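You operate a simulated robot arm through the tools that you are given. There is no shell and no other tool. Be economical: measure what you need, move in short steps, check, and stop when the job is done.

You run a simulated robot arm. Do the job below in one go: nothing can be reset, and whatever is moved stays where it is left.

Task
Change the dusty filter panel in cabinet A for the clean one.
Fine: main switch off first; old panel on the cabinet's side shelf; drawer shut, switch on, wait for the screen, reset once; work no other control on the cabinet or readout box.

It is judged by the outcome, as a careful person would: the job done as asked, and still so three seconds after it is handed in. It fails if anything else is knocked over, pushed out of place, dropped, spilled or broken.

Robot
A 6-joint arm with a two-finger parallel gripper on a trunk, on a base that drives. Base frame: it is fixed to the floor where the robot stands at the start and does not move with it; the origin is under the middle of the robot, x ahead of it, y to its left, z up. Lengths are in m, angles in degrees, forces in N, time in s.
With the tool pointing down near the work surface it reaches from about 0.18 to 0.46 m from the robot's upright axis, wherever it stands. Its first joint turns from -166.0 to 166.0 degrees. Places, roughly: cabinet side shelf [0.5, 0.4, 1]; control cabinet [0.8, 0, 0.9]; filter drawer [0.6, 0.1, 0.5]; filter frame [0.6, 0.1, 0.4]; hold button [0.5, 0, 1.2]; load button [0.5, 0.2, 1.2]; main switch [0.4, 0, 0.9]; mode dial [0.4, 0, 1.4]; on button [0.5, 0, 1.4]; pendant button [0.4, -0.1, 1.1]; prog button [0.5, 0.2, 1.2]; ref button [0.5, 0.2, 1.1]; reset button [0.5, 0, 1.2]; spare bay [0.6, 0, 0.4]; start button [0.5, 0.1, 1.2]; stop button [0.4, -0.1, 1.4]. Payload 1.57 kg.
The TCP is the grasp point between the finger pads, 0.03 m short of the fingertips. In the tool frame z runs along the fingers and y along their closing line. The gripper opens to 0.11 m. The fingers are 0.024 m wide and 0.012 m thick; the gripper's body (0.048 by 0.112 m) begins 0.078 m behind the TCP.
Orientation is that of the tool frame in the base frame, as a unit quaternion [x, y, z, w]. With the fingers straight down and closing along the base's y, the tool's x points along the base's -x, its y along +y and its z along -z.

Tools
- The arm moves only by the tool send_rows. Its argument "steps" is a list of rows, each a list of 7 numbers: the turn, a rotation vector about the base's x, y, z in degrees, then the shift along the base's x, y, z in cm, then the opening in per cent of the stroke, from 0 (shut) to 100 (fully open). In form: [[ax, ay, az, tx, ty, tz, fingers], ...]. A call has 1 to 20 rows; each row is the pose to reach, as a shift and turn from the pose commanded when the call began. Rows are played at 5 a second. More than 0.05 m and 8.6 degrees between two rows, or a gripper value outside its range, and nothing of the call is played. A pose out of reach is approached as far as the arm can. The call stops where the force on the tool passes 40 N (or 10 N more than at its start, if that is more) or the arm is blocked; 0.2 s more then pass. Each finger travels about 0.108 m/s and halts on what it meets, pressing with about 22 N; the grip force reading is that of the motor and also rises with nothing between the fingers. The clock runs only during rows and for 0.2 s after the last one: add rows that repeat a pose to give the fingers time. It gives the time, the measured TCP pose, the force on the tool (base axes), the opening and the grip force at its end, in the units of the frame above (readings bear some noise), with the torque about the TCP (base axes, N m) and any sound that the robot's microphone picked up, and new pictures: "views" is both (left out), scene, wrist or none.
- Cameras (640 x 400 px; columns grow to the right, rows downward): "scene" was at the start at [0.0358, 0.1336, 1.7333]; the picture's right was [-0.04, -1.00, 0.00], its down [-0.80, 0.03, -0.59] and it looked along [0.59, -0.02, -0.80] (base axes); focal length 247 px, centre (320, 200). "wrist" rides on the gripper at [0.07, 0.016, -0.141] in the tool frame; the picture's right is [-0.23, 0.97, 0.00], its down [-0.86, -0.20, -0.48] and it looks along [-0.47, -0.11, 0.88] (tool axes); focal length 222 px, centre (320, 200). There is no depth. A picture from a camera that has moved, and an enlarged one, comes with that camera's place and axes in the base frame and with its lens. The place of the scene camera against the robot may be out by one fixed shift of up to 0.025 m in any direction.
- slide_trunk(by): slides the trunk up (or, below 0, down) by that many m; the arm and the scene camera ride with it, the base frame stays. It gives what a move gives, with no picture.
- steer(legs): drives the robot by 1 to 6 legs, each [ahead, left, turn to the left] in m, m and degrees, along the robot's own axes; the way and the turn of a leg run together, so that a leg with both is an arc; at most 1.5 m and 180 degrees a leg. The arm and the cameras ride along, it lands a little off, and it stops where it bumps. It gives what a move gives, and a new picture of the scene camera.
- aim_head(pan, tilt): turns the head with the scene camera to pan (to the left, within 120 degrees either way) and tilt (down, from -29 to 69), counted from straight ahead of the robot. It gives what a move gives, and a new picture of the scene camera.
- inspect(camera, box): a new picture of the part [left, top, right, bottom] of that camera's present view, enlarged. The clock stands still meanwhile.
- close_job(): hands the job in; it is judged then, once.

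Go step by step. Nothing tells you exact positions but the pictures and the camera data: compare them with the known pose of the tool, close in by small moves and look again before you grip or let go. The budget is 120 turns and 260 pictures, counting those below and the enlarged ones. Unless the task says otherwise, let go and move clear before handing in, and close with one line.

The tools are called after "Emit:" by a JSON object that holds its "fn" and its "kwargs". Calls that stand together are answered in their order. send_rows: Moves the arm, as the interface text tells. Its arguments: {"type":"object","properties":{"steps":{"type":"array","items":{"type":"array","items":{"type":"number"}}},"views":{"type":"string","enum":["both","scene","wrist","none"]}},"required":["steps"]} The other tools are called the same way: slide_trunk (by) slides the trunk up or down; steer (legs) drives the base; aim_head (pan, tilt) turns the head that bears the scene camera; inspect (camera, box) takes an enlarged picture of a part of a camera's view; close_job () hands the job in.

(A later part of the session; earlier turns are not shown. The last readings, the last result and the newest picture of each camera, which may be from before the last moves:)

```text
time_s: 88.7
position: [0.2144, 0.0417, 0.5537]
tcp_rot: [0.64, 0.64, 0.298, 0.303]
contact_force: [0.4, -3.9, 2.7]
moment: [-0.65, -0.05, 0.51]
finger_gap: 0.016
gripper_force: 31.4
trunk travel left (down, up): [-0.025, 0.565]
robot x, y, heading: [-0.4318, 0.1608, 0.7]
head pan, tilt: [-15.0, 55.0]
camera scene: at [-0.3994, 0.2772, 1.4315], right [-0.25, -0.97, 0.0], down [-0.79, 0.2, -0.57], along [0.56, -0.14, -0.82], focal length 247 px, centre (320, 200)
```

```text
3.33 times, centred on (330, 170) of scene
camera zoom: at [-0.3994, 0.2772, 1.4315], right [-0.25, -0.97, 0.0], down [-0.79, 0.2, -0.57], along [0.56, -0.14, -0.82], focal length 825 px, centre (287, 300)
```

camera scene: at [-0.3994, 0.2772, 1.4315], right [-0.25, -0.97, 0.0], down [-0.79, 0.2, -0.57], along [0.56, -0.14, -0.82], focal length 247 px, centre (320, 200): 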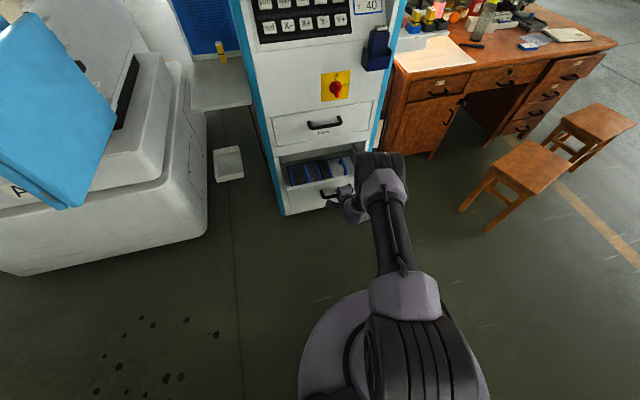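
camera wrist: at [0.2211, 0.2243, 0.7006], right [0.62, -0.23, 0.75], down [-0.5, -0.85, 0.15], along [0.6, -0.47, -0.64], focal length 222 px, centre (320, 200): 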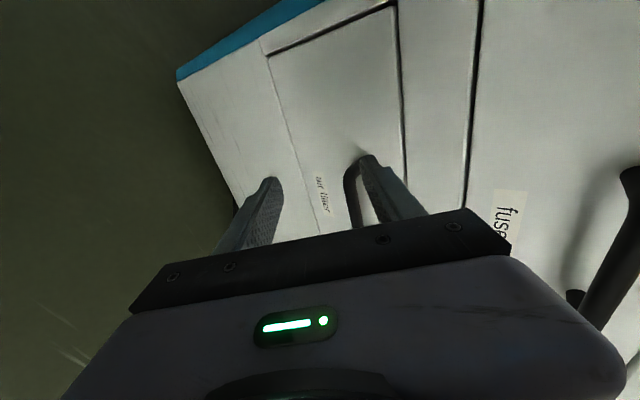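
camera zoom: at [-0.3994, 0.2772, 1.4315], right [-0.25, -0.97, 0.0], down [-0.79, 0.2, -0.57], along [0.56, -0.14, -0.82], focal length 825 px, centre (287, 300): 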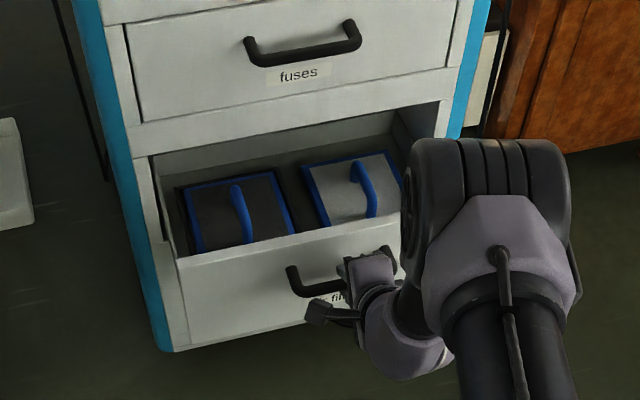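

The drawer holds the dusty (dark, left, in frame) and the clean (light, right) panel, both with blue loop handles. I'll pull a bit further with the arm so force is monitored.

Emit:
{"fn": "send_rows", "kwargs": {"steps": [[0, 0, 0, -2, 0, 0, 3], [0, 0, 0, -4, 0, 0, 3], [0, 0, 0, -6, 0, 0, 3], [0, 0, 0, -8, 0, 0, 3], [0, 0, 0, -10, 0, 0, 3]], "views": "scene"}}

Emit:
{"fn": "inspect", "kwargs": {"camera": "scene", "box": [250, 110, 410, 230]}}

```text
time_s: 89.9
position: [0.1154, 0.0412, 0.5533]
tcp_rot: [0.641, 0.639, 0.298, 0.304]
contact_force: [-1.5, -12.3, 7.7]
moment: [-0.71, -0.05, 0.29]
finger_gap: 0.0165
gripper_force: 32.0
trunk travel left (down, up): [-0.025, 0.565]
robot x, y, heading: [-0.4333, 0.1611, 0.7]
head pan, tilt: [-15.0, 55.0]
camera scene: at [-0.3998, 0.2768, 1.4316], right [-0.25, -0.97, 0.0], down [-0.79, 0.2, -0.57], along [0.56, -0.14, -0.82], focal length 247 px, centre (320, 200)
```

scene: 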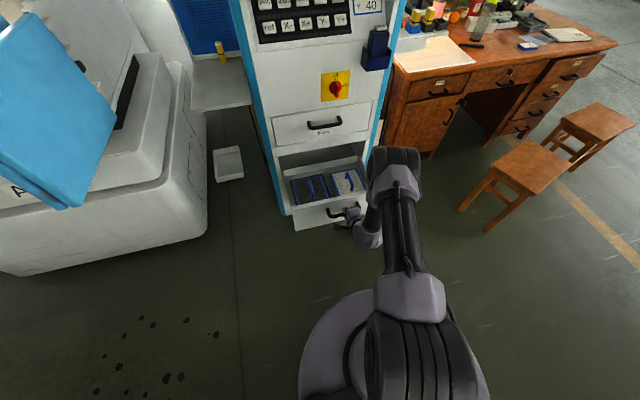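

```text
3.33 times, centred on (330, 170) of scene
camera zoom: at [-0.3998, 0.2768, 1.4316], right [-0.25, -0.97, 0.0], down [-0.79, 0.2, -0.57], along [0.56, -0.14, -0.82], focal length 825 px, centre (287, 300)
```

zoom: 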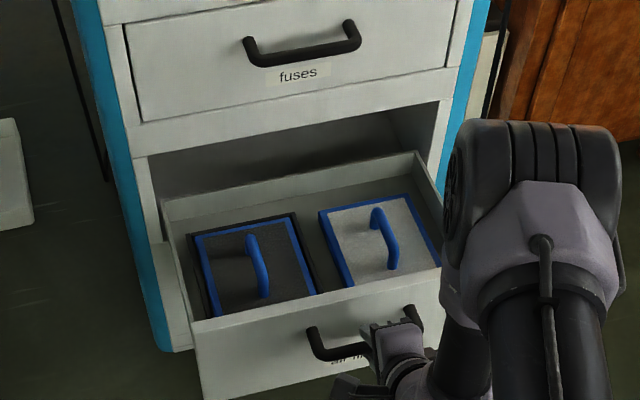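

Drawer is open 0.30 m with both panels exposed. Releasing the handle and backing off along the finger line, then up.

Emit:
{"fn": "send_rows", "kwargs": {"steps": [[0, 0, 0, 0, 0, 0, 20], [0, 0, 0, 0, 0, 0, 36], [0, 0, 0, -2, 0, 1.6, 36], [0, 0, 0, -4.5, 0, 3.7, 36], [0, 0, 0, -6.5, 0, 6, 36], [0, 0, 0, -6.5, 0, 10, 60], [0, 0, 0, -6.5, 0, 14, 60], [0, 0, 0, -6.5, 0, 18, 60]], "views": "none"}}

Emit:
{"fn": "send_rows", "kwargs": {"steps": [[0, 8.4, 0, 0, 0, 1, 60], [0, 16.8, 0, 0, 0, 2, 60], [0, 25.2, 0, 0, 0, 3, 60], [0, 33.6, 0, 0, 0, 4, 60], [0, 42, 0, 0, 0, 5, 60], [0, 50, 0, 0, 0, 5, 60]], "views": "none"}}

Emit:
{"fn": "send_rows", "kwargs": {"steps": [[0, 0, 8.5, 0, 0, 0, 60], [0, 0, 17, 0, 0, 0, 60], [0, 0, 25.5, 0, 0, 0, 60], [0, 0, 34, 0, 0, 0, 60], [0, 0, 42.5, 0, 0, 0, 60], [0, 0, 51, 0, 0, 0, 60], [0, 0, 59.5, 0, 0, 0, 60], [0, 0, 68, 0, 0, 0, 60], [0, 0, 76.5, 0, 0, 0, 60], [0, 0, 85, 0, 0, 0, 60], [0, 0, 90, 0, 0, 0, 60]], "views": "both"}}

```text
time_s: 91.7
position: [0.0483, 0.0438, 0.7349]
tcp_rot: [0.641, 0.639, 0.299, 0.303]
contact_force: [0.4, -0.5, -0.1]
moment: [0.02, 0.01, -0.03]
finger_gap: 0.0664
gripper_force: 0.1
trunk travel left (down, up): [-0.025, 0.565]
robot x, y, heading: [-0.425, 0.1584, 0.4]
head pan, tilt: [-15.0, 55.0]
```

```text
time_s: 93.1
position: [0.0503, 0.0419, 0.784]
tcp_rot: [0.71, 0.704, 0.001, 0.003]
contact_force: [0.3, -0.9, -0.7]
moment: [0.18, -0.07, 0.02]
finger_gap: 0.0658
gripper_force: 0.1
out of reach, approached as far as the arm can: row 4, 5
trunk travel left (down, up): [-0.025, 0.565]
robot x, y, heading: [-0.4337, 0.1573, 0.7]
head pan, tilt: [-15.0, 55.0]
```

```text
time_s: 95.5
position: [0.0501, 0.0424, 0.7839]
tcp_rot: [-0.002, 1.0, 0.004, 0.003]
contact_force: [-0.3, -0.8, -0.1]
moment: [-0.03, 0.0, 0.0]
finger_gap: 0.0659
gripper_force: 0.1
trunk travel left (down, up): [-0.025, 0.565]
robot x, y, heading: [-0.4307, 0.1578, 0.7]
head pan, tilt: [-15.0, 55.0]
camera scene: at [-0.3991, 0.2774, 1.4315], right [-0.25, -0.97, 0.0], down [-0.79, 0.2, -0.57], along [0.56, -0.14, -0.82], focal length 247 px, centre (320, 200)
camera wrist: at [-0.0207, 0.0571, 0.9234], right [0.22, 0.97, 0.01], down [0.85, -0.2, 0.48], along [0.47, -0.1, -0.88], focal length 222 px, centre (320, 200)
```

scene: 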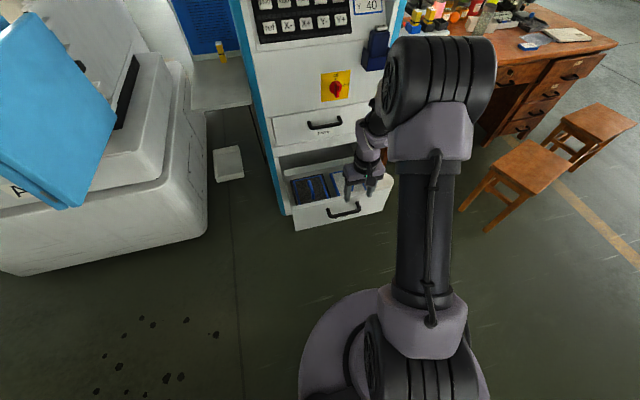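
wrist: 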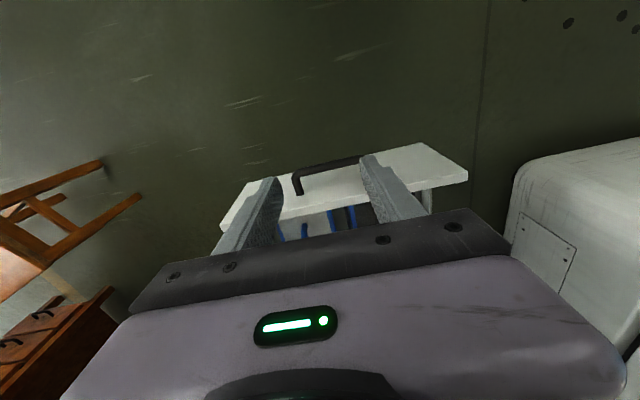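

Tool-down, closing along y. Drive left 0.1 and forward 0.26 so the hand comes above the dusty panel.

Emit:
{"fn": "steer", "kwargs": {"legs": [[0, 0.1, 0], [0.26, 0, 0]]}}

Emit:
{"fn": "inspect", "kwargs": {"camera": "wrist", "box": [0, 0, 640, 400]}}

Emit:
{"fn": "aim_head", "kwargs": {"pan": -20, "tilt": 60}}

```text
time_s: 98.1
position: [0.3066, 0.1443, 0.7824]
tcp_rot: [0.0, 1.0, 0.003, 0.003]
contact_force: [0.1, -0.3, 0.7]
moment: [0.01, -0.03, -0.03]
finger_gap: 0.0656
gripper_force: 0.1
trunk travel left (down, up): [-0.025, 0.565]
robot x, y, heading: [-0.174, 0.2601, 0.5]
head pan, tilt: [-15.0, 55.0]
camera scene: at [-0.1423, 0.38, 1.4315], right [-0.25, -0.97, 0.0], down [-0.79, 0.2, -0.57], along [0.56, -0.14, -0.82], focal length 247 px, centre (320, 200)
```

scene: 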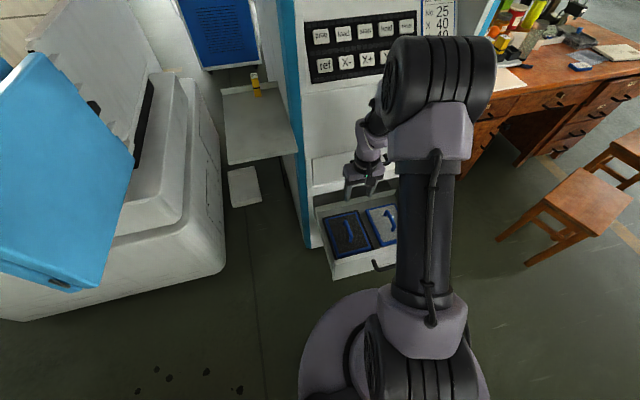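

```text
1.00 times, centred on (320, 200) of wrist (not enlarged: the box is as wide or as high as the picture)
camera zoom: at [0.2362, 0.16, 0.9233], right [0.23, 0.97, 0.01], down [0.85, -0.2, 0.48], along [0.47, -0.1, -0.88], focal length 222 px, centre (320, 200)
```

zoom: 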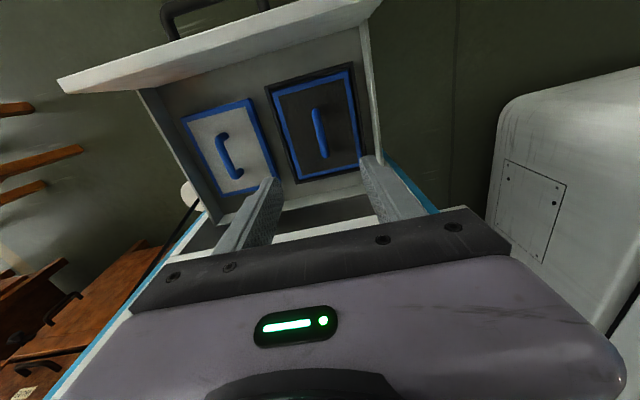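

```text
time_s: 98.8
position: [0.3065, 0.1435, 0.781]
tcp_rot: [-0.001, 1.0, 0.003, 0.004]
contact_force: [-0.3, 0.3, -0.4]
moment: [-0.01, 0.0, 0.01]
finger_gap: 0.066
gripper_force: 0.1
trunk travel left (down, up): [-0.025, 0.565]
robot x, y, heading: [-0.1707, 0.2594, 0.7]
head pan, tilt: [-20.0, 60.0]
camera scene: at [-0.1494, 0.3758, 1.4255], right [-0.33, -0.94, 0.0], down [-0.82, 0.29, -0.5], along [0.47, -0.17, -0.87], focal length 247 px, centre (320, 200)
```

scene: 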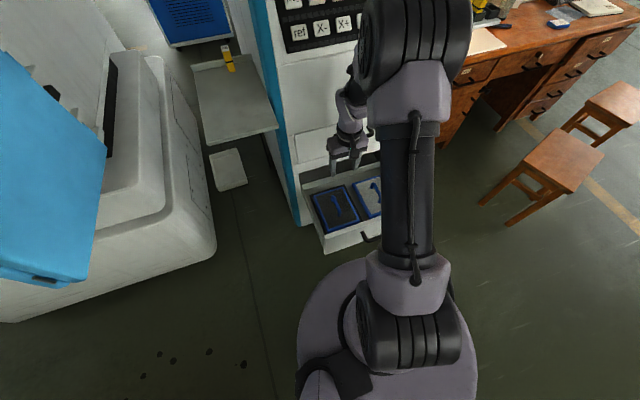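

Dusty handle is at about (0.325, 0.142), clean one at (0.322, −0.045). Descend part way and refine.

Emit:
{"fn": "send_rows", "kwargs": {"steps": [[0, 0, 0, 0.8, 0, -4, 60], [0, 0, 0, 1.5, 0, -8, 60], [0, 0, 0, 1.8, 0, -12, 60], [0, 0, 0, 1.8, 0, -15, 60]], "views": "wrist"}}

Emit:
{"fn": "inspect", "kwargs": {"camera": "scene", "box": [290, 120, 400, 250]}}

```text
time_s: 99.8
position: [0.3247, 0.1451, 0.6319]
tcp_rot: [-0.001, 1.0, 0.002, 0.004]
contact_force: [0.0, 0.2, -0.3]
moment: [0.01, -0.05, 0.0]
finger_gap: 0.0661
gripper_force: 0.0
trunk travel left (down, up): [-0.025, 0.565]
robot x, y, heading: [-0.1728, 0.259, 0.5]
head pan, tilt: [-20.0, 60.0]
camera wrist: at [0.2542, 0.1598, 0.7734], right [0.23, 0.97, 0.01], down [0.85, -0.2, 0.48], along [0.47, -0.1, -0.87], focal length 222 px, centre (320, 200)
```

wrist: 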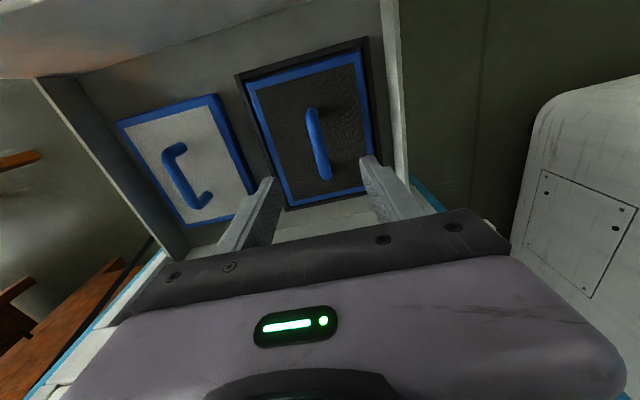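

```text
3.08 times, centred on (345, 185) of scene
camera zoom: at [-0.1494, 0.3758, 1.4254], right [-0.33, -0.94, 0.0], down [-0.82, 0.29, -0.5], along [0.47, -0.17, -0.87], focal length 761 px, centre (243, 246)
```

zoom: 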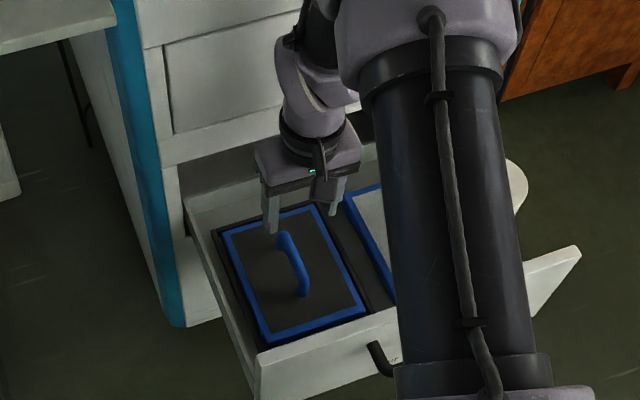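

Handle is centred between the fingers laterally. Descend further, look again.

Emit:
{"fn": "send_rows", "kwargs": {"steps": [[0, 0, 0, 0, -0.2, -4, 50], [0, 0, 0, 0, -0.2, -8, 50], [0, 0, 0, 0, -0.2, -9, 50]], "views": "none"}}

Emit:
{"fn": "inspect", "kwargs": {"camera": "wrist", "box": [180, 40, 460, 220]}}

Emit:
{"fn": "inspect", "kwargs": {"camera": "scene", "box": [310, 150, 390, 240]}}

```text
time_s: 100.6
position: [0.3239, 0.1414, 0.5401]
tcp_rot: [-0.001, 1.0, 0.002, 0.004]
contact_force: [-0.2, -0.3, -0.4]
moment: [-0.02, 0.02, 0.03]
finger_gap: 0.055
gripper_force: 0.0
trunk travel left (down, up): [-0.025, 0.565]
robot x, y, heading: [-0.1709, 0.2614, 0.8]
head pan, tilt: [-20.0, 60.0]
```

```text
2.22 times, centred on (320, 130) of wrist
camera zoom: at [0.2532, 0.1579, 0.6823], right [0.23, 0.97, 0.01], down [0.85, -0.2, 0.48], along [0.47, -0.1, -0.88], focal length 494 px, centre (320, 356)
```

zoom: 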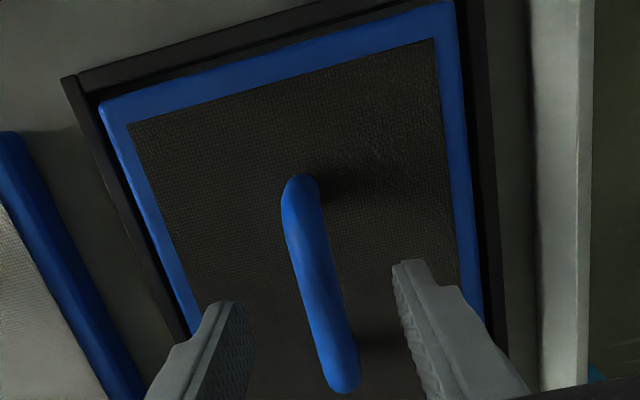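

```text
4.44 times, centred on (350, 195) of scene
camera zoom: at [-0.1493, 0.3758, 1.4255], right [-0.33, -0.94, 0.0], down [-0.82, 0.29, -0.5], along [0.47, -0.17, -0.87], focal length 1100 px, centre (187, 222)
```

zoom: 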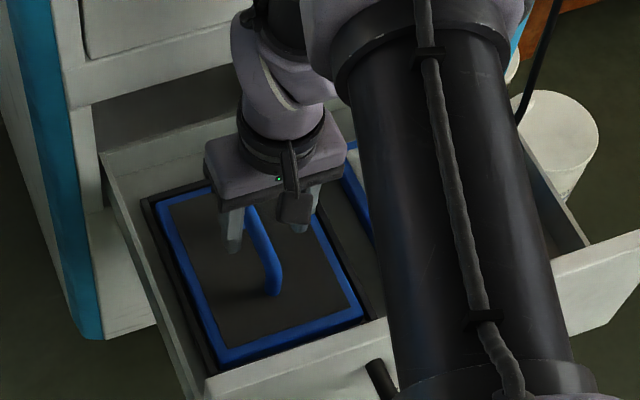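

Handle centre is ~1.2 cm nearer me. Correct and descend 2.5 cm.

Emit:
{"fn": "send_rows", "kwargs": {"steps": [[0, 0, 0, -1.2, -0.2, 0, 50], [0, 0, 0, -1.2, -0.2, -1.2, 50], [0, 0, 0, -1.2, -0.2, -2.5, 50]], "views": "none"}}

Emit:
{"fn": "inspect", "kwargs": {"camera": "wrist", "box": [180, 40, 460, 220]}}

Emit:
{"fn": "inspect", "kwargs": {"camera": "scene", "box": [310, 150, 390, 240]}}

```text
time_s: 101.4
position: [0.3128, 0.1404, 0.5174]
tcp_rot: [0.0, 1.0, 0.003, 0.004]
contact_force: [0.9, 0.1, 0.7]
moment: [0.0, -0.02, 0.02]
finger_gap: 0.055
gripper_force: 0.1
trunk travel left (down, up): [-0.025, 0.565]
robot x, y, heading: [-0.1719, 0.2603, 0.7]
head pan, tilt: [-20.0, 60.0]
```

```text
2.22 times, centred on (320, 130) of wrist
camera zoom: at [0.2425, 0.1559, 0.6593], right [0.23, 0.97, 0.01], down [0.85, -0.2, 0.48], along [0.47, -0.1, -0.87], focal length 494 px, centre (320, 356)
```

zoom: 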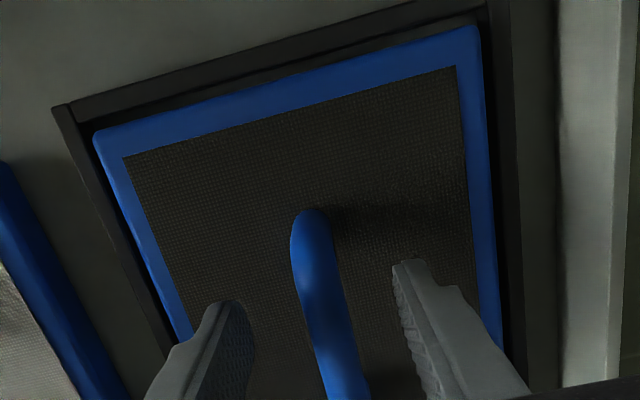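

```text
4.44 times, centred on (350, 195) of scene
camera zoom: at [-0.1494, 0.3758, 1.4254], right [-0.33, -0.94, 0.0], down [-0.82, 0.29, -0.5], along [0.47, -0.17, -0.87], focal length 1100 px, centre (187, 222)
```

zoom: 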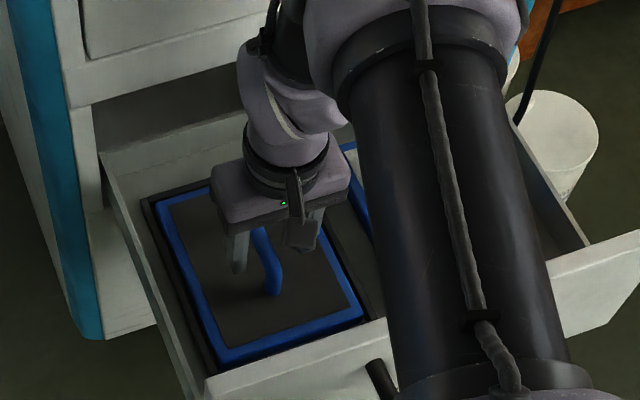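

Aligned. Descend 2.5 cm more, watching force.

Emit:
{"fn": "send_rows", "kwargs": {"steps": [[0, 0, 0, 0, -0.1, -0.8, 50], [0, 0, 0, 0, -0.1, -1.6, 50], [0, 0, 0, 0, -0.1, -2.5, 50]], "views": "none"}}

Emit:
{"fn": "inspect", "kwargs": {"camera": "wrist", "box": [180, 40, 460, 220]}}

Emit:
{"fn": "inspect", "kwargs": {"camera": "scene", "box": [310, 150, 390, 240]}}

```text
time_s: 102.2
position: [0.3114, 0.1402, 0.4921]
tcp_rot: [-0.001, 1.0, 0.004, 0.003]
contact_force: [-0.3, 0.4, 1.2]
moment: [0.02, 0.01, 0.03]
finger_gap: 0.0548
gripper_force: 0.0
trunk travel left (down, up): [-0.025, 0.565]
robot x, y, heading: [-0.1707, 0.26, 0.5]
head pan, tilt: [-20.0, 60.0]
```

```text
2.22 times, centred on (320, 130) of wrist
camera zoom: at [0.2421, 0.1553, 0.633], right [0.23, 0.97, 0.01], down [0.85, -0.2, 0.48], along [0.47, -0.1, -0.88], focal length 494 px, centre (320, 356)
```

zoom: 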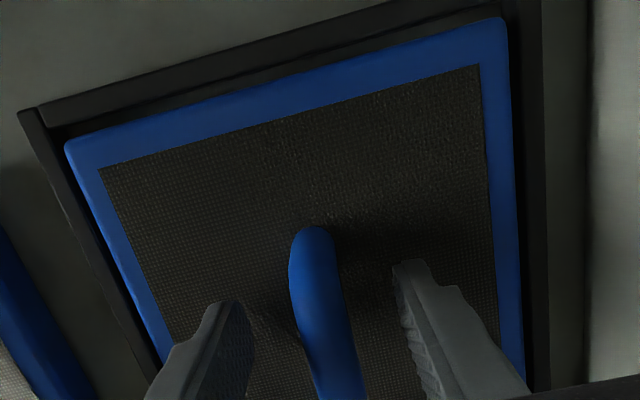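

```text
4.44 times, centred on (350, 195) of scene
camera zoom: at [-0.1494, 0.3758, 1.4254], right [-0.33, -0.94, 0.0], down [-0.82, 0.29, -0.5], along [0.47, -0.17, -0.87], focal length 1100 px, centre (187, 222)
```

zoom: 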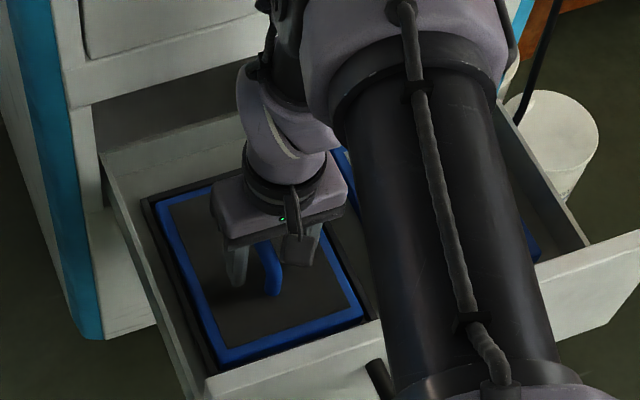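

The fingers straddle the handle and their shadows are close. Closing.

Emit:
{"fn": "send_rows", "kwargs": {"steps": [[0, 0, 0, 0, 0, -0.5, 50], [0, 0, 0, 0, 0, -0.5, 35], [0, 0, 0, 0, 0, -0.5, 20], [0, 0, 0, 0, 0, -0.5, 5], [0, 0, 0, 0, 0, -0.5, 2]], "views": "none"}}

Emit:
{"fn": "inspect", "kwargs": {"camera": "wrist", "box": [180, 40, 460, 220]}}

Emit:
{"fn": "inspect", "kwargs": {"camera": "scene", "box": [310, 150, 390, 240]}}

```text
time_s: 103.4
position: [0.3112, 0.1381, 0.4881]
tcp_rot: [-0.001, 1.0, 0.002, 0.004]
contact_force: [0.9, 0.4, 0.4]
moment: [-0.04, -0.16, 0.14]
finger_gap: 0.0158
gripper_force: 21.7
trunk travel left (down, up): [-0.025, 0.565]
robot x, y, heading: [-0.1697, 0.2605, 0.5]
head pan, tilt: [-20.0, 60.0]
```

```text
2.22 times, centred on (320, 130) of wrist
camera zoom: at [0.2419, 0.1546, 0.6279], right [0.23, 0.97, 0.01], down [0.85, -0.2, 0.48], along [0.47, -0.1, -0.88], focal length 494 px, centre (320, 356)
```

zoom: 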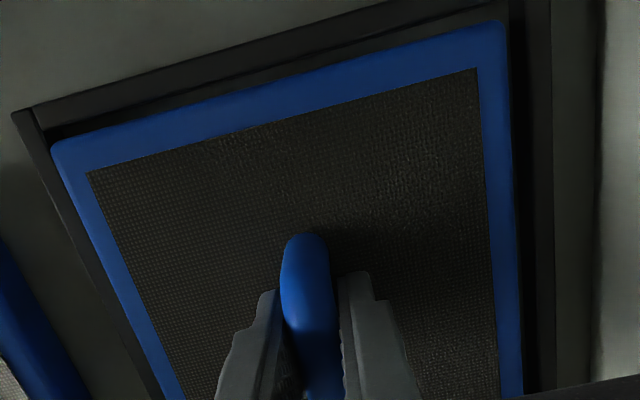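

```text
4.44 times, centred on (350, 195) of scene
camera zoom: at [-0.1494, 0.3759, 1.4254], right [-0.33, -0.94, 0.0], down [-0.82, 0.29, -0.5], along [0.47, -0.17, -0.87], focal length 1100 px, centre (187, 222)
```

zoom: 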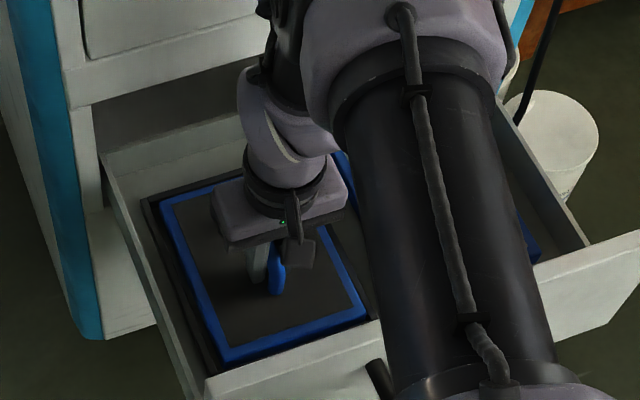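

Dusty panel gripped. Lifting slowly straight up.

Emit:
{"fn": "send_rows", "kwargs": {"steps": [[0, 0, 0, 0, 0, 2, 2], [0, 0, 0, 0, 0, 4, 2], [0, 0, 0, 0, 0, 7, 2], [0, 0, 0, -0.5, 0, 10, 2], [0, 0, 0, -1.5, 0, 13, 2], [0, 0, 0, -2.5, 0, 17, 2], [0, 0, 0, -3, 0, 21, 2]], "views": "both"}}

```text
time_s: 105.0
position: [0.2806, 0.14, 0.6996]
tcp_rot: [-0.001, 1.0, 0.003, 0.003]
contact_force: [-1.0, 0.1, -2.0]
moment: [0.04, 0.05, 0.0]
finger_gap: 0.0154
gripper_force: 21.4
trunk travel left (down, up): [-0.025, 0.565]
robot x, y, heading: [-0.1722, 0.2596, 0.6]
head pan, tilt: [-20.0, 60.0]
camera scene: at [-0.1494, 0.3758, 1.4255], right [-0.33, -0.94, 0.0], down [-0.82, 0.29, -0.5], along [0.47, -0.17, -0.87], focal length 247 px, centre (320, 200)
camera wrist: at [0.2111, 0.1555, 0.8397], right [0.23, 0.97, 0.01], down [0.85, -0.2, 0.48], along [0.47, -0.1, -0.88], focal length 222 px, centre (320, 200)
```

scene: 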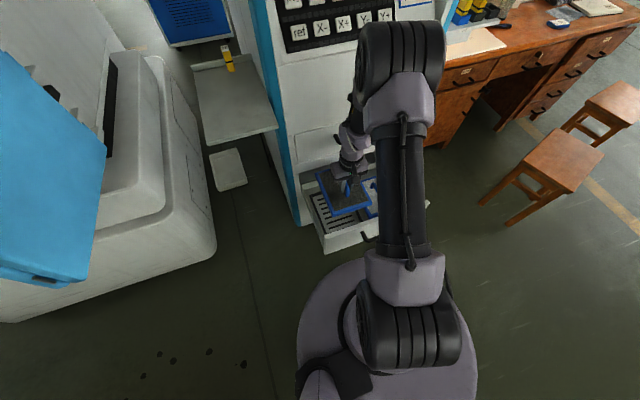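
wrist: 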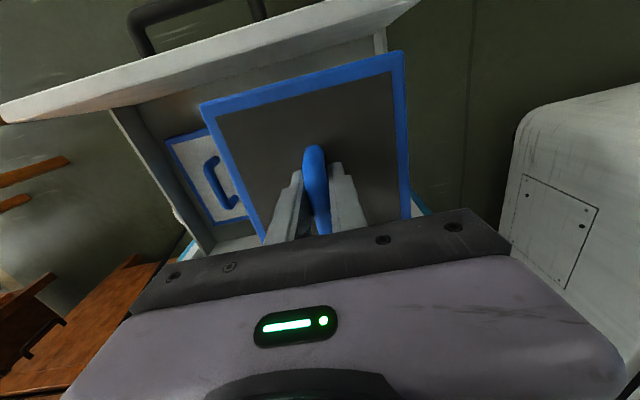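

Panel is free and light. The shelf top is about z≈0.94, spanning x 0.38–0.71, y 0.32–0.50. Raise to above it and shift left.

Emit:
{"fn": "send_rows", "kwargs": {"steps": [[0, 0, 0, 0, 0, 4, 2], [0, 0, 0, 0, 1, 8, 2], [0, 0, 0, 0, 2, 12, 2], [0, 0, 0, 0, 4, 16, 2], [0, 0, 0, 0, 6, 20, 2], [0, 0, 0, 0, 8, 24, 2], [0, 0, 0, 0, 10, 28, 2], [0, 0, 0, 0, 12, 32, 2], [0, 0, 0, 0, 12, 36, 2], [0, 0, 0, 0, 12, 38, 2]], "views": "none"}}

Emit:
{"fn": "steer", "kwargs": {"legs": [[0, 0.15, 0]]}}

```text
time_s: 107.2
position: [0.2813, 0.2572, 1.0773]
tcp_rot: [0.0, 1.0, 0.002, 0.003]
contact_force: [-0.2, -0.6, -1.7]
moment: [0.02, 0.06, -0.02]
finger_gap: 0.0158
gripper_force: 21.9
trunk travel left (down, up): [-0.025, 0.565]
robot x, y, heading: [-0.1774, 0.259, 0.6]
head pan, tilt: [-20.0, 60.0]
```

```text
time_s: 108.5
position: [0.2798, 0.4069, 1.0771]
tcp_rot: [0.0, 1.0, 0.003, 0.004]
contact_force: [0.3, 0.4, -2.6]
moment: [0.04, 0.05, -0.02]
finger_gap: 0.0156
gripper_force: 22.2
trunk travel left (down, up): [-0.025, 0.565]
robot x, y, heading: [-0.1764, 0.4085, 0.8]
head pan, tilt: [-20.0, 60.0]
camera scene: at [-0.1512, 0.5257, 1.4254], right [-0.33, -0.94, 0.0], down [-0.82, 0.29, -0.5], along [0.47, -0.17, -0.87], focal length 247 px, centre (320, 200)
```

scene: 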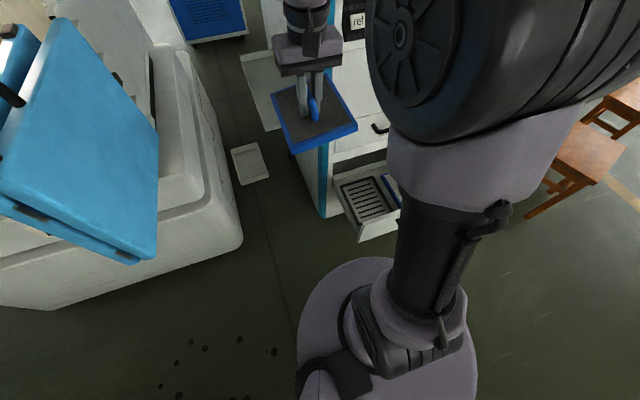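

Hand at (0.28, 0.407), in line with the shelf. Aim the head at the shelf, and check before moving over.

Emit:
{"fn": "aim_head", "kwargs": {"pan": -8, "tilt": 42}}

Emit:
{"fn": "inspect", "kwargs": {"camera": "wrist", "box": [0, 0, 640, 400]}}

```text
time_s: 109.4
position: [0.2806, 0.4065, 1.0771]
tcp_rot: [-0.001, 1.0, 0.002, 0.003]
contact_force: [-1.5, -0.7, -2.4]
moment: [0.02, 0.03, -0.02]
finger_gap: 0.0157
gripper_force: 22.1
trunk travel left (down, up): [-0.025, 0.565]
robot x, y, heading: [-0.1764, 0.4124, 0.8]
head pan, tilt: [-8.0, 42.0]
camera scene: at [-0.1312, 0.5366, 1.4492], right [-0.13, -0.99, 0.0], down [-0.66, 0.09, -0.74], along [0.74, -0.09, -0.67], focal length 247 px, centre (320, 200)
```

scene: 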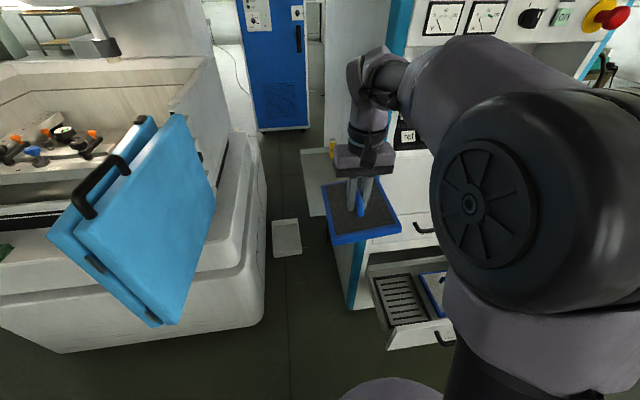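

```text
1.00 times, centred on (320, 200) of wrist (not enlarged: the box is as wide or as high as the picture)
camera zoom: at [0.2097, 0.4221, 1.2184], right [0.22, 0.97, 0.01], down [0.85, -0.2, 0.48], along [0.47, -0.1, -0.88], focal length 222 px, centre (320, 200)
```

zoom: 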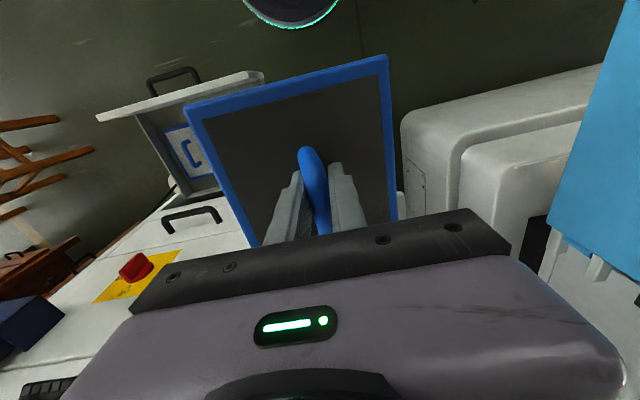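

Lateral position suits. Drive forward 0.17 with the panel ~8 cm above the shelf.

Emit:
{"fn": "steer", "kwargs": {"legs": [[0.17, 0, 0]]}}

Emit:
{"fn": "inspect", "kwargs": {"camera": "scene", "box": [270, 60, 450, 280]}}

Emit:
{"fn": "inspect", "kwargs": {"camera": "wrist", "box": [0, 0, 640, 400]}}

```text
time_s: 110.8
position: [0.4495, 0.4086, 1.0766]
tcp_rot: [-0.002, 1.0, 0.003, 0.004]
contact_force: [-0.1, -0.2, -1.9]
moment: [0.01, 0.07, 0.0]
finger_gap: 0.0156
gripper_force: 21.6
trunk travel left (down, up): [-0.025, 0.565]
robot x, y, heading: [-0.0028, 0.412, 0.9]
head pan, tilt: [-8.0, 42.0]
camera scene: at [0.0386, 0.5386, 1.4492], right [-0.13, -0.99, 0.0], down [-0.66, 0.09, -0.74], along [0.74, -0.1, -0.67], focal length 247 px, centre (320, 200)
```

scene: 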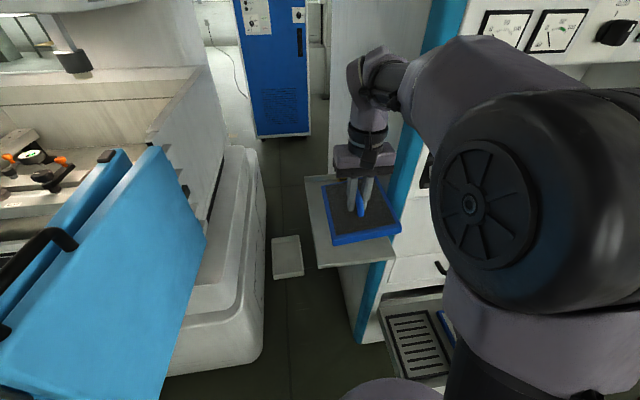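

```text
1.82 times, centred on (360, 170) of scene
camera zoom: at [0.0386, 0.5386, 1.4492], right [-0.13, -0.99, 0.0], down [-0.66, 0.09, -0.74], along [0.74, -0.1, -0.67], focal length 450 px, centre (247, 254)
```

zoom: 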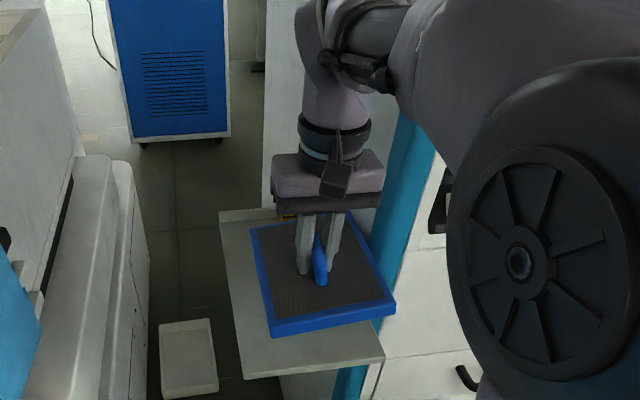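

```text
1.00 times, centred on (320, 200) of wrist (not enlarged: the box is as wide or as high as the picture)
camera zoom: at [0.3792, 0.4236, 1.2182], right [0.23, 0.97, 0.01], down [0.85, -0.2, 0.48], along [0.47, -0.1, -0.88], focal length 222 px, centre (320, 200)
```

zoom: 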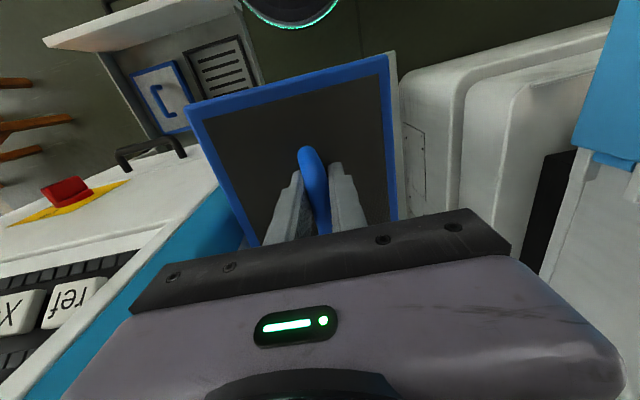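

Panel is laterally centred over the shelf. Shift 4 cm further in and lower to just above contact.

Emit:
{"fn": "send_rows", "kwargs": {"steps": [[0, 0, 0, 2, 0, 0, 2], [0, 0, 0, 4, 0, 0, 2], [0, 0, 0, 4, 0, -2, 2], [0, 0, 0, 4, 0, -4, 2], [0, 0, 0, 4, 0, -5.5, 2]], "views": "scene"}}

Emit:
{"fn": "inspect", "kwargs": {"camera": "scene", "box": [290, 130, 430, 290]}}

```text
time_s: 112.0
position: [0.489, 0.4086, 1.0227]
tcp_rot: [-0.001, 1.0, 0.002, 0.003]
contact_force: [0.6, 0.3, -2.6]
moment: [0.01, 0.04, 0.01]
finger_gap: 0.0155
gripper_force: 21.9
trunk travel left (down, up): [-0.025, 0.565]
robot x, y, heading: [-0.0086, 0.4137, 0.6]
head pan, tilt: [-8.0, 42.0]
camera scene: at [0.0382, 0.5386, 1.4492], right [-0.13, -0.99, 0.0], down [-0.66, 0.09, -0.74], along [0.74, -0.1, -0.67], focal length 247 px, centre (320, 200)
```

scene: 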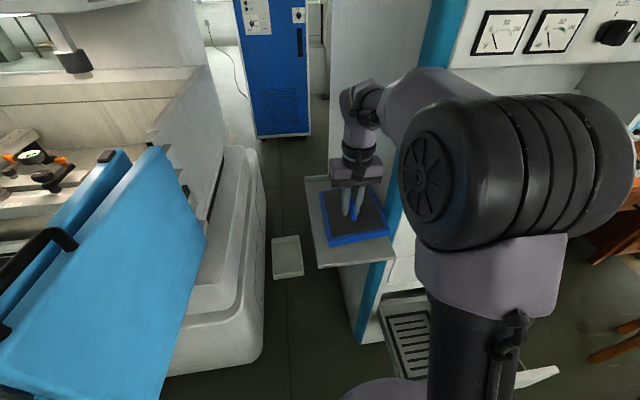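

```text
2.50 times, centred on (360, 210) of scene
camera zoom: at [0.0382, 0.5386, 1.4492], right [-0.13, -0.99, 0.0], down [-0.66, 0.09, -0.74], along [0.74, -0.1, -0.67], focal length 618 px, centre (220, 175)
```

zoom: 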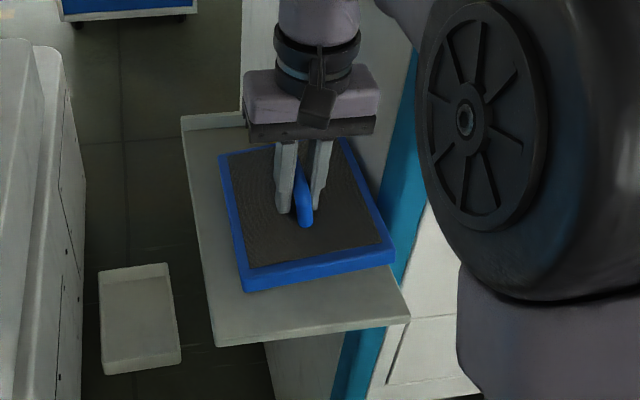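

Shift 1 cm left to leave room on the cabinet side, then lower in small steps until it touches.

Emit:
{"fn": "send_rows", "kwargs": {"steps": [[0, 0, 0, 0, 1, 0, 2], [0, 0, 0, 0, 1, -0.7, 2], [0, 0, 0, 0, 1, -1.4, 2], [0, 0, 0, 0, 1, -2.0, 2]], "views": "none"}}

Emit:
{"fn": "inspect", "kwargs": {"camera": "scene", "box": [290, 130, 430, 290]}}

```text
time_s: 113.0
position: [0.4886, 0.4175, 1.0049]
tcp_rot: [-0.001, 1.0, 0.002, 0.005]
contact_force: [0.9, -1.4, 16.7]
moment: [0.01, -0.01, 0.11]
finger_gap: 0.0159
gripper_force: 21.8
trunk travel left (down, up): [-0.025, 0.565]
robot x, y, heading: [-0.0041, 0.4085, 0.5]
head pan, tilt: [-8.0, 42.0]
```

```text
2.50 times, centred on (360, 210) of scene
camera zoom: at [0.0371, 0.5383, 1.4496], right [-0.13, -0.99, 0.0], down [-0.66, 0.09, -0.74], along [0.74, -0.1, -0.67], focal length 618 px, centre (220, 175)
```

zoom: 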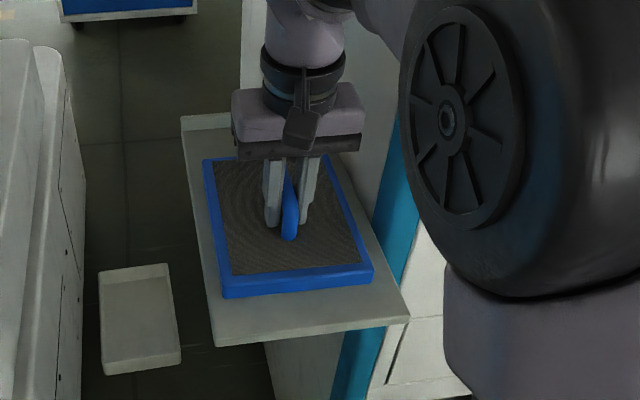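

Panel rests on the shelf (17 N contact). Release and rise.

Emit:
{"fn": "send_rows", "kwargs": {"steps": [[0, 0, 0, 0, 0, 0.1, 2], [0, 0, 0, 0, 0, 0.1, 25], [0, 0, 0, 0, 0, 0.1, 45], [0, 0, 0, 0, 0, 0.1, 45], [0, 0, 0, 0, 0, 2, 45], [0, 0, 0, 0, 0, 5, 45], [0, 0, 0, 0, 0, 9, 45], [0, 0, 0, 0, 0, 12, 45]], "views": "scene"}}

Emit:
{"fn": "inspect", "kwargs": {"camera": "scene", "box": [290, 130, 430, 290]}}

```text
time_s: 114.8
position: [0.4889, 0.4197, 1.1242]
tcp_rot: [0.001, 1.0, 0.003, 0.004]
contact_force: [0.1, 0.4, -0.9]
moment: [0.0, -0.03, 0.01]
finger_gap: 0.0495
gripper_force: 0.0
trunk travel left (down, up): [-0.025, 0.565]
robot x, y, heading: [-0.0045, 0.4138, 0.8]
head pan, tilt: [-8.0, 42.0]
camera scene: at [0.0379, 0.5386, 1.4492], right [-0.13, -0.99, 0.0], down [-0.66, 0.09, -0.74], along [0.74, -0.1, -0.67], focal length 247 px, centre (320, 200)
```

scene: 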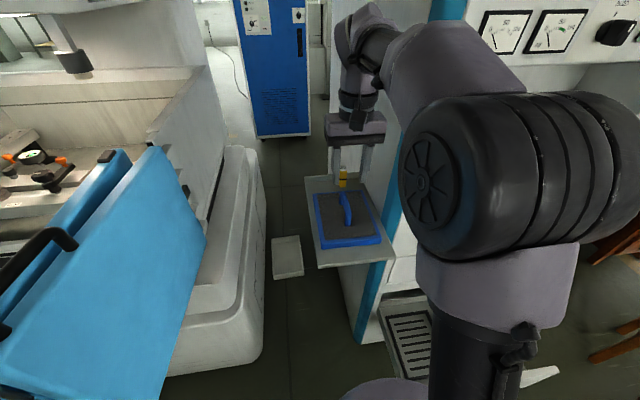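

```text
2.50 times, centred on (360, 210) of scene
camera zoom: at [0.0379, 0.5386, 1.4492], right [-0.13, -0.99, 0.0], down [-0.66, 0.09, -0.74], along [0.74, -0.1, -0.67], focal length 618 px, centre (220, 175)
```

zoom: 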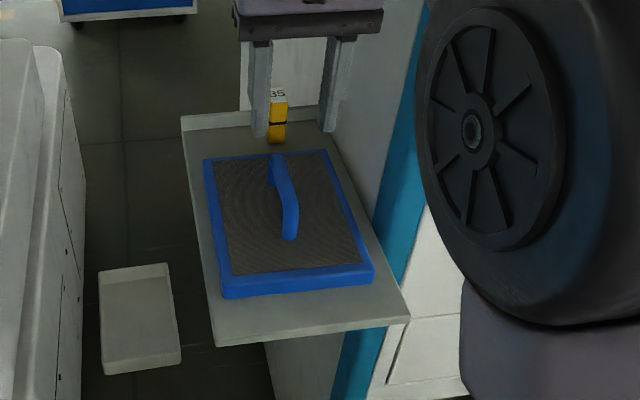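

The old panel sits squarely on the shelf. Now back off and go over to the clean panel.

Emit:
{"fn": "send_rows", "kwargs": {"steps": [[0, 0, 0, -2, 0, 1, 45], [0, 0, 0, -5, 0, 1, 45]], "views": "none"}}

Emit:
{"fn": "steer", "kwargs": {"legs": [[-0.19, 0, 0], [0, -0.33, 0]]}}

Emit:
{"fn": "aim_head", "kwargs": {"pan": -8, "tilt": 58}}

```text
time_s: 115.4
position: [0.4386, 0.4211, 1.1335]
tcp_rot: [-0.001, 1.0, 0.002, 0.003]
contact_force: [-0.9, 0.5, 0.0]
moment: [0.01, 0.03, 0.02]
finger_gap: 0.0496
gripper_force: 0.2
trunk travel left (down, up): [-0.025, 0.565]
robot x, y, heading: [-0.0042, 0.417, 1.0]
head pan, tilt: [-8.0, 42.0]
```

```text
time_s: 118.8
position: [0.2542, 0.0862, 1.1353]
tcp_rot: [-0.002, 1.0, 0.003, 0.003]
contact_force: [-0.1, -0.2, 0.3]
moment: [0.01, -0.01, -0.01]
finger_gap: 0.0494
gripper_force: 0.0
trunk travel left (down, up): [-0.025, 0.565]
robot x, y, heading: [-0.1927, 0.0805, 0.9]
head pan, tilt: [-8.0, 42.0]
camera scene: at [-0.1489, 0.2044, 1.4493], right [-0.13, -0.99, 0.0], down [-0.66, 0.08, -0.74], along [0.74, -0.09, -0.67], focal length 247 px, centre (320, 200)
```

scene: 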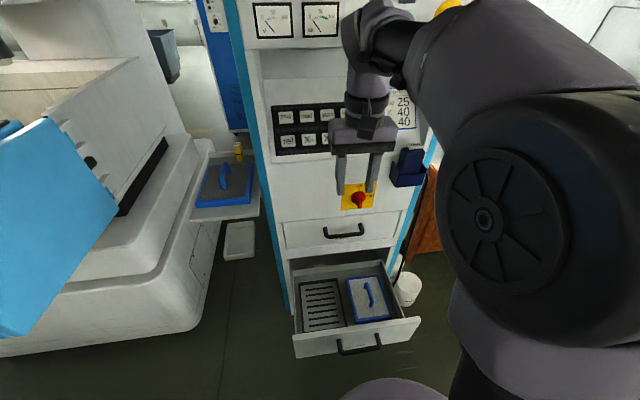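

```text
time_s: 119.5
position: [0.2528, 0.0864, 1.1353]
tcp_rot: [-0.001, 1.0, 0.003, 0.004]
contact_force: [-0.7, -0.2, 0.1]
moment: [0.0, 0.0, 0.0]
finger_gap: 0.0494
gripper_force: 0.0
trunk travel left (down, up): [-0.025, 0.565]
robot x, y, heading: [-0.1935, 0.0821, 0.8]
head pan, tilt: [-8.0, 58.0]
camera scene: at [-0.1634, 0.2065, 1.4278], right [-0.13, -0.99, 0.0], down [-0.84, 0.11, -0.53], along [0.53, -0.07, -0.85], focal length 247 px, centre (320, 200)
```

scene: 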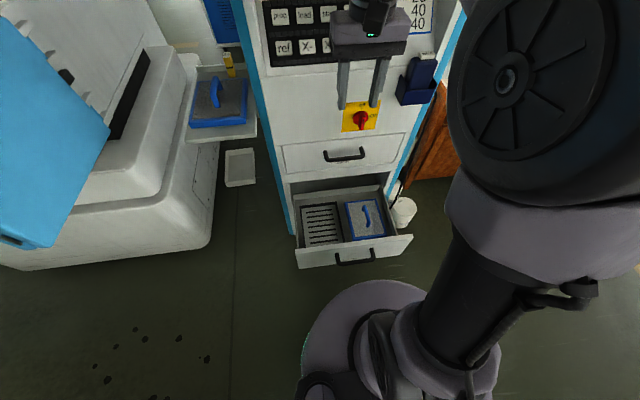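

Clear view of the empty frame (left) and the clean panel (right). Zoom, then lower over the clean handle.

Emit:
{"fn": "inspect", "kwargs": {"camera": "scene", "box": [280, 170, 430, 275]}}

Emit:
{"fn": "send_rows", "kwargs": {"steps": [[0, 0, 0, 1, -2, -4, 50], [0, 0, 0, 2, -4, -8, 50], [0, 0, 0, 3, -6, -12, 50], [0, 0, 0, 4, -8, -16, 50], [0, 0, 0, 5, -10, -20, 50], [0, 0, 0, 5.5, -12, -24, 50], [0, 0, 0, 5.7, -13, -28, 50], [0, 0, 0, 5.7, -13.2, -32, 50], [0, 0, 0, 5.7, -13.2, -36, 50], [0, 0, 0, 5.7, -13.2, -40, 50], [0, 0, 0, 5.7, -13.2, -44, 50], [0, 0, 0, 5.7, -13.2, -48, 50]], "views": "both"}}

```text
3.81 times, centred on (355, 222) of scene
camera zoom: at [-0.1634, 0.2065, 1.4278], right [-0.13, -0.99, 0.0], down [-0.84, 0.11, -0.53], along [0.53, -0.07, -0.85], focal length 942 px, centre (187, 114)
```

zoom: 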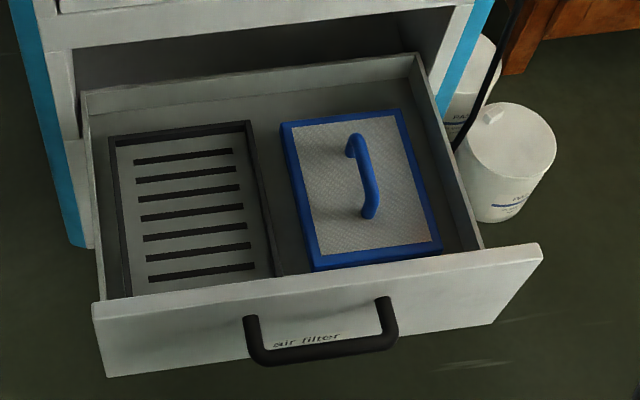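

```text
time_s: 122.2
position: [0.3105, -0.0479, 0.6551]
tcp_rot: [-0.002, 1.0, 0.003, 0.004]
contact_force: [-0.4, 0.4, 0.5]
moment: [0.02, -0.03, 0.04]
finger_gap: 0.0551
gripper_force: 0.0
trunk travel left (down, up): [-0.025, 0.565]
robot x, y, heading: [-0.1938, 0.0824, 0.8]
head pan, tilt: [-8.0, 58.0]
camera scene: at [-0.1635, 0.2065, 1.4278], right [-0.13, -0.99, 0.0], down [-0.84, 0.11, -0.53], along [0.53, -0.07, -0.85], focal length 247 px, centre (320, 200)
camera wrist: at [0.2392, -0.032, 0.7965], right [0.23, 0.97, 0.01], down [0.85, -0.2, 0.48], along [0.47, -0.1, -0.88], focal length 222 px, centre (320, 200)
```

scene: 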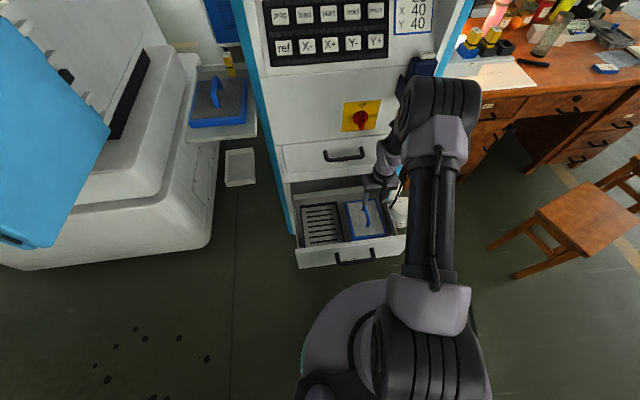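
wrist: 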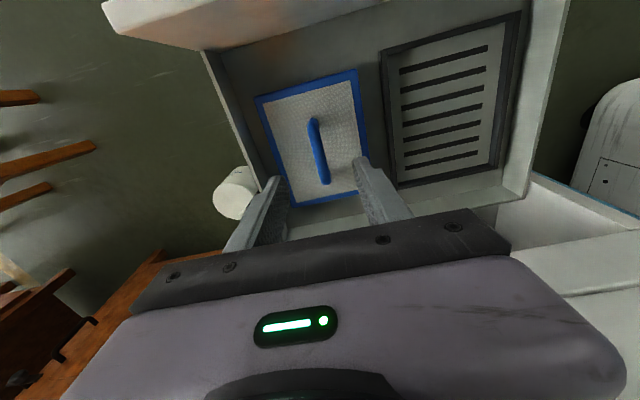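

Handle lies midway between the fingers. Descend to just above and check.

Emit:
{"fn": "send_rows", "kwargs": {"steps": [[0, 0, 0, 0, -0.1, -4, 50], [0, 0, 0, 0, -0.1, -8, 50], [0, 0, 0, 0, -0.1, -12, 50], [0, 0, 0, 0, -0.1, -14, 50]], "views": "none"}}

Emit:
{"fn": "inspect", "kwargs": {"camera": "wrist", "box": [180, 40, 460, 220]}}

```text
time_s: 123.2
position: [0.3092, -0.0468, 0.5147]
tcp_rot: [-0.001, 1.0, 0.002, 0.005]
contact_force: [0.0, 0.6, -0.5]
moment: [0.02, -0.01, 0.01]
finger_gap: 0.0552
gripper_force: 0.1
trunk travel left (down, up): [-0.025, 0.565]
robot x, y, heading: [-0.1906, 0.0767, 0.7]
head pan, tilt: [-8.0, 58.0]
```

```text
2.22 times, centred on (320, 130) of wrist
camera zoom: at [0.2394, -0.0318, 0.6546], right [0.22, 0.97, 0.01], down [0.85, -0.2, 0.48], along [0.47, -0.1, -0.88], focal length 494 px, centre (320, 356)
```

zoom: 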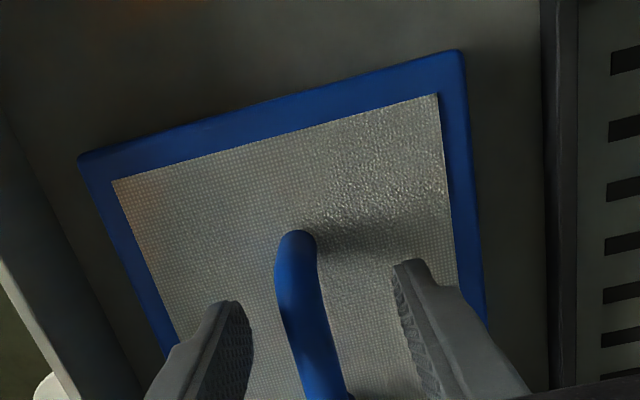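

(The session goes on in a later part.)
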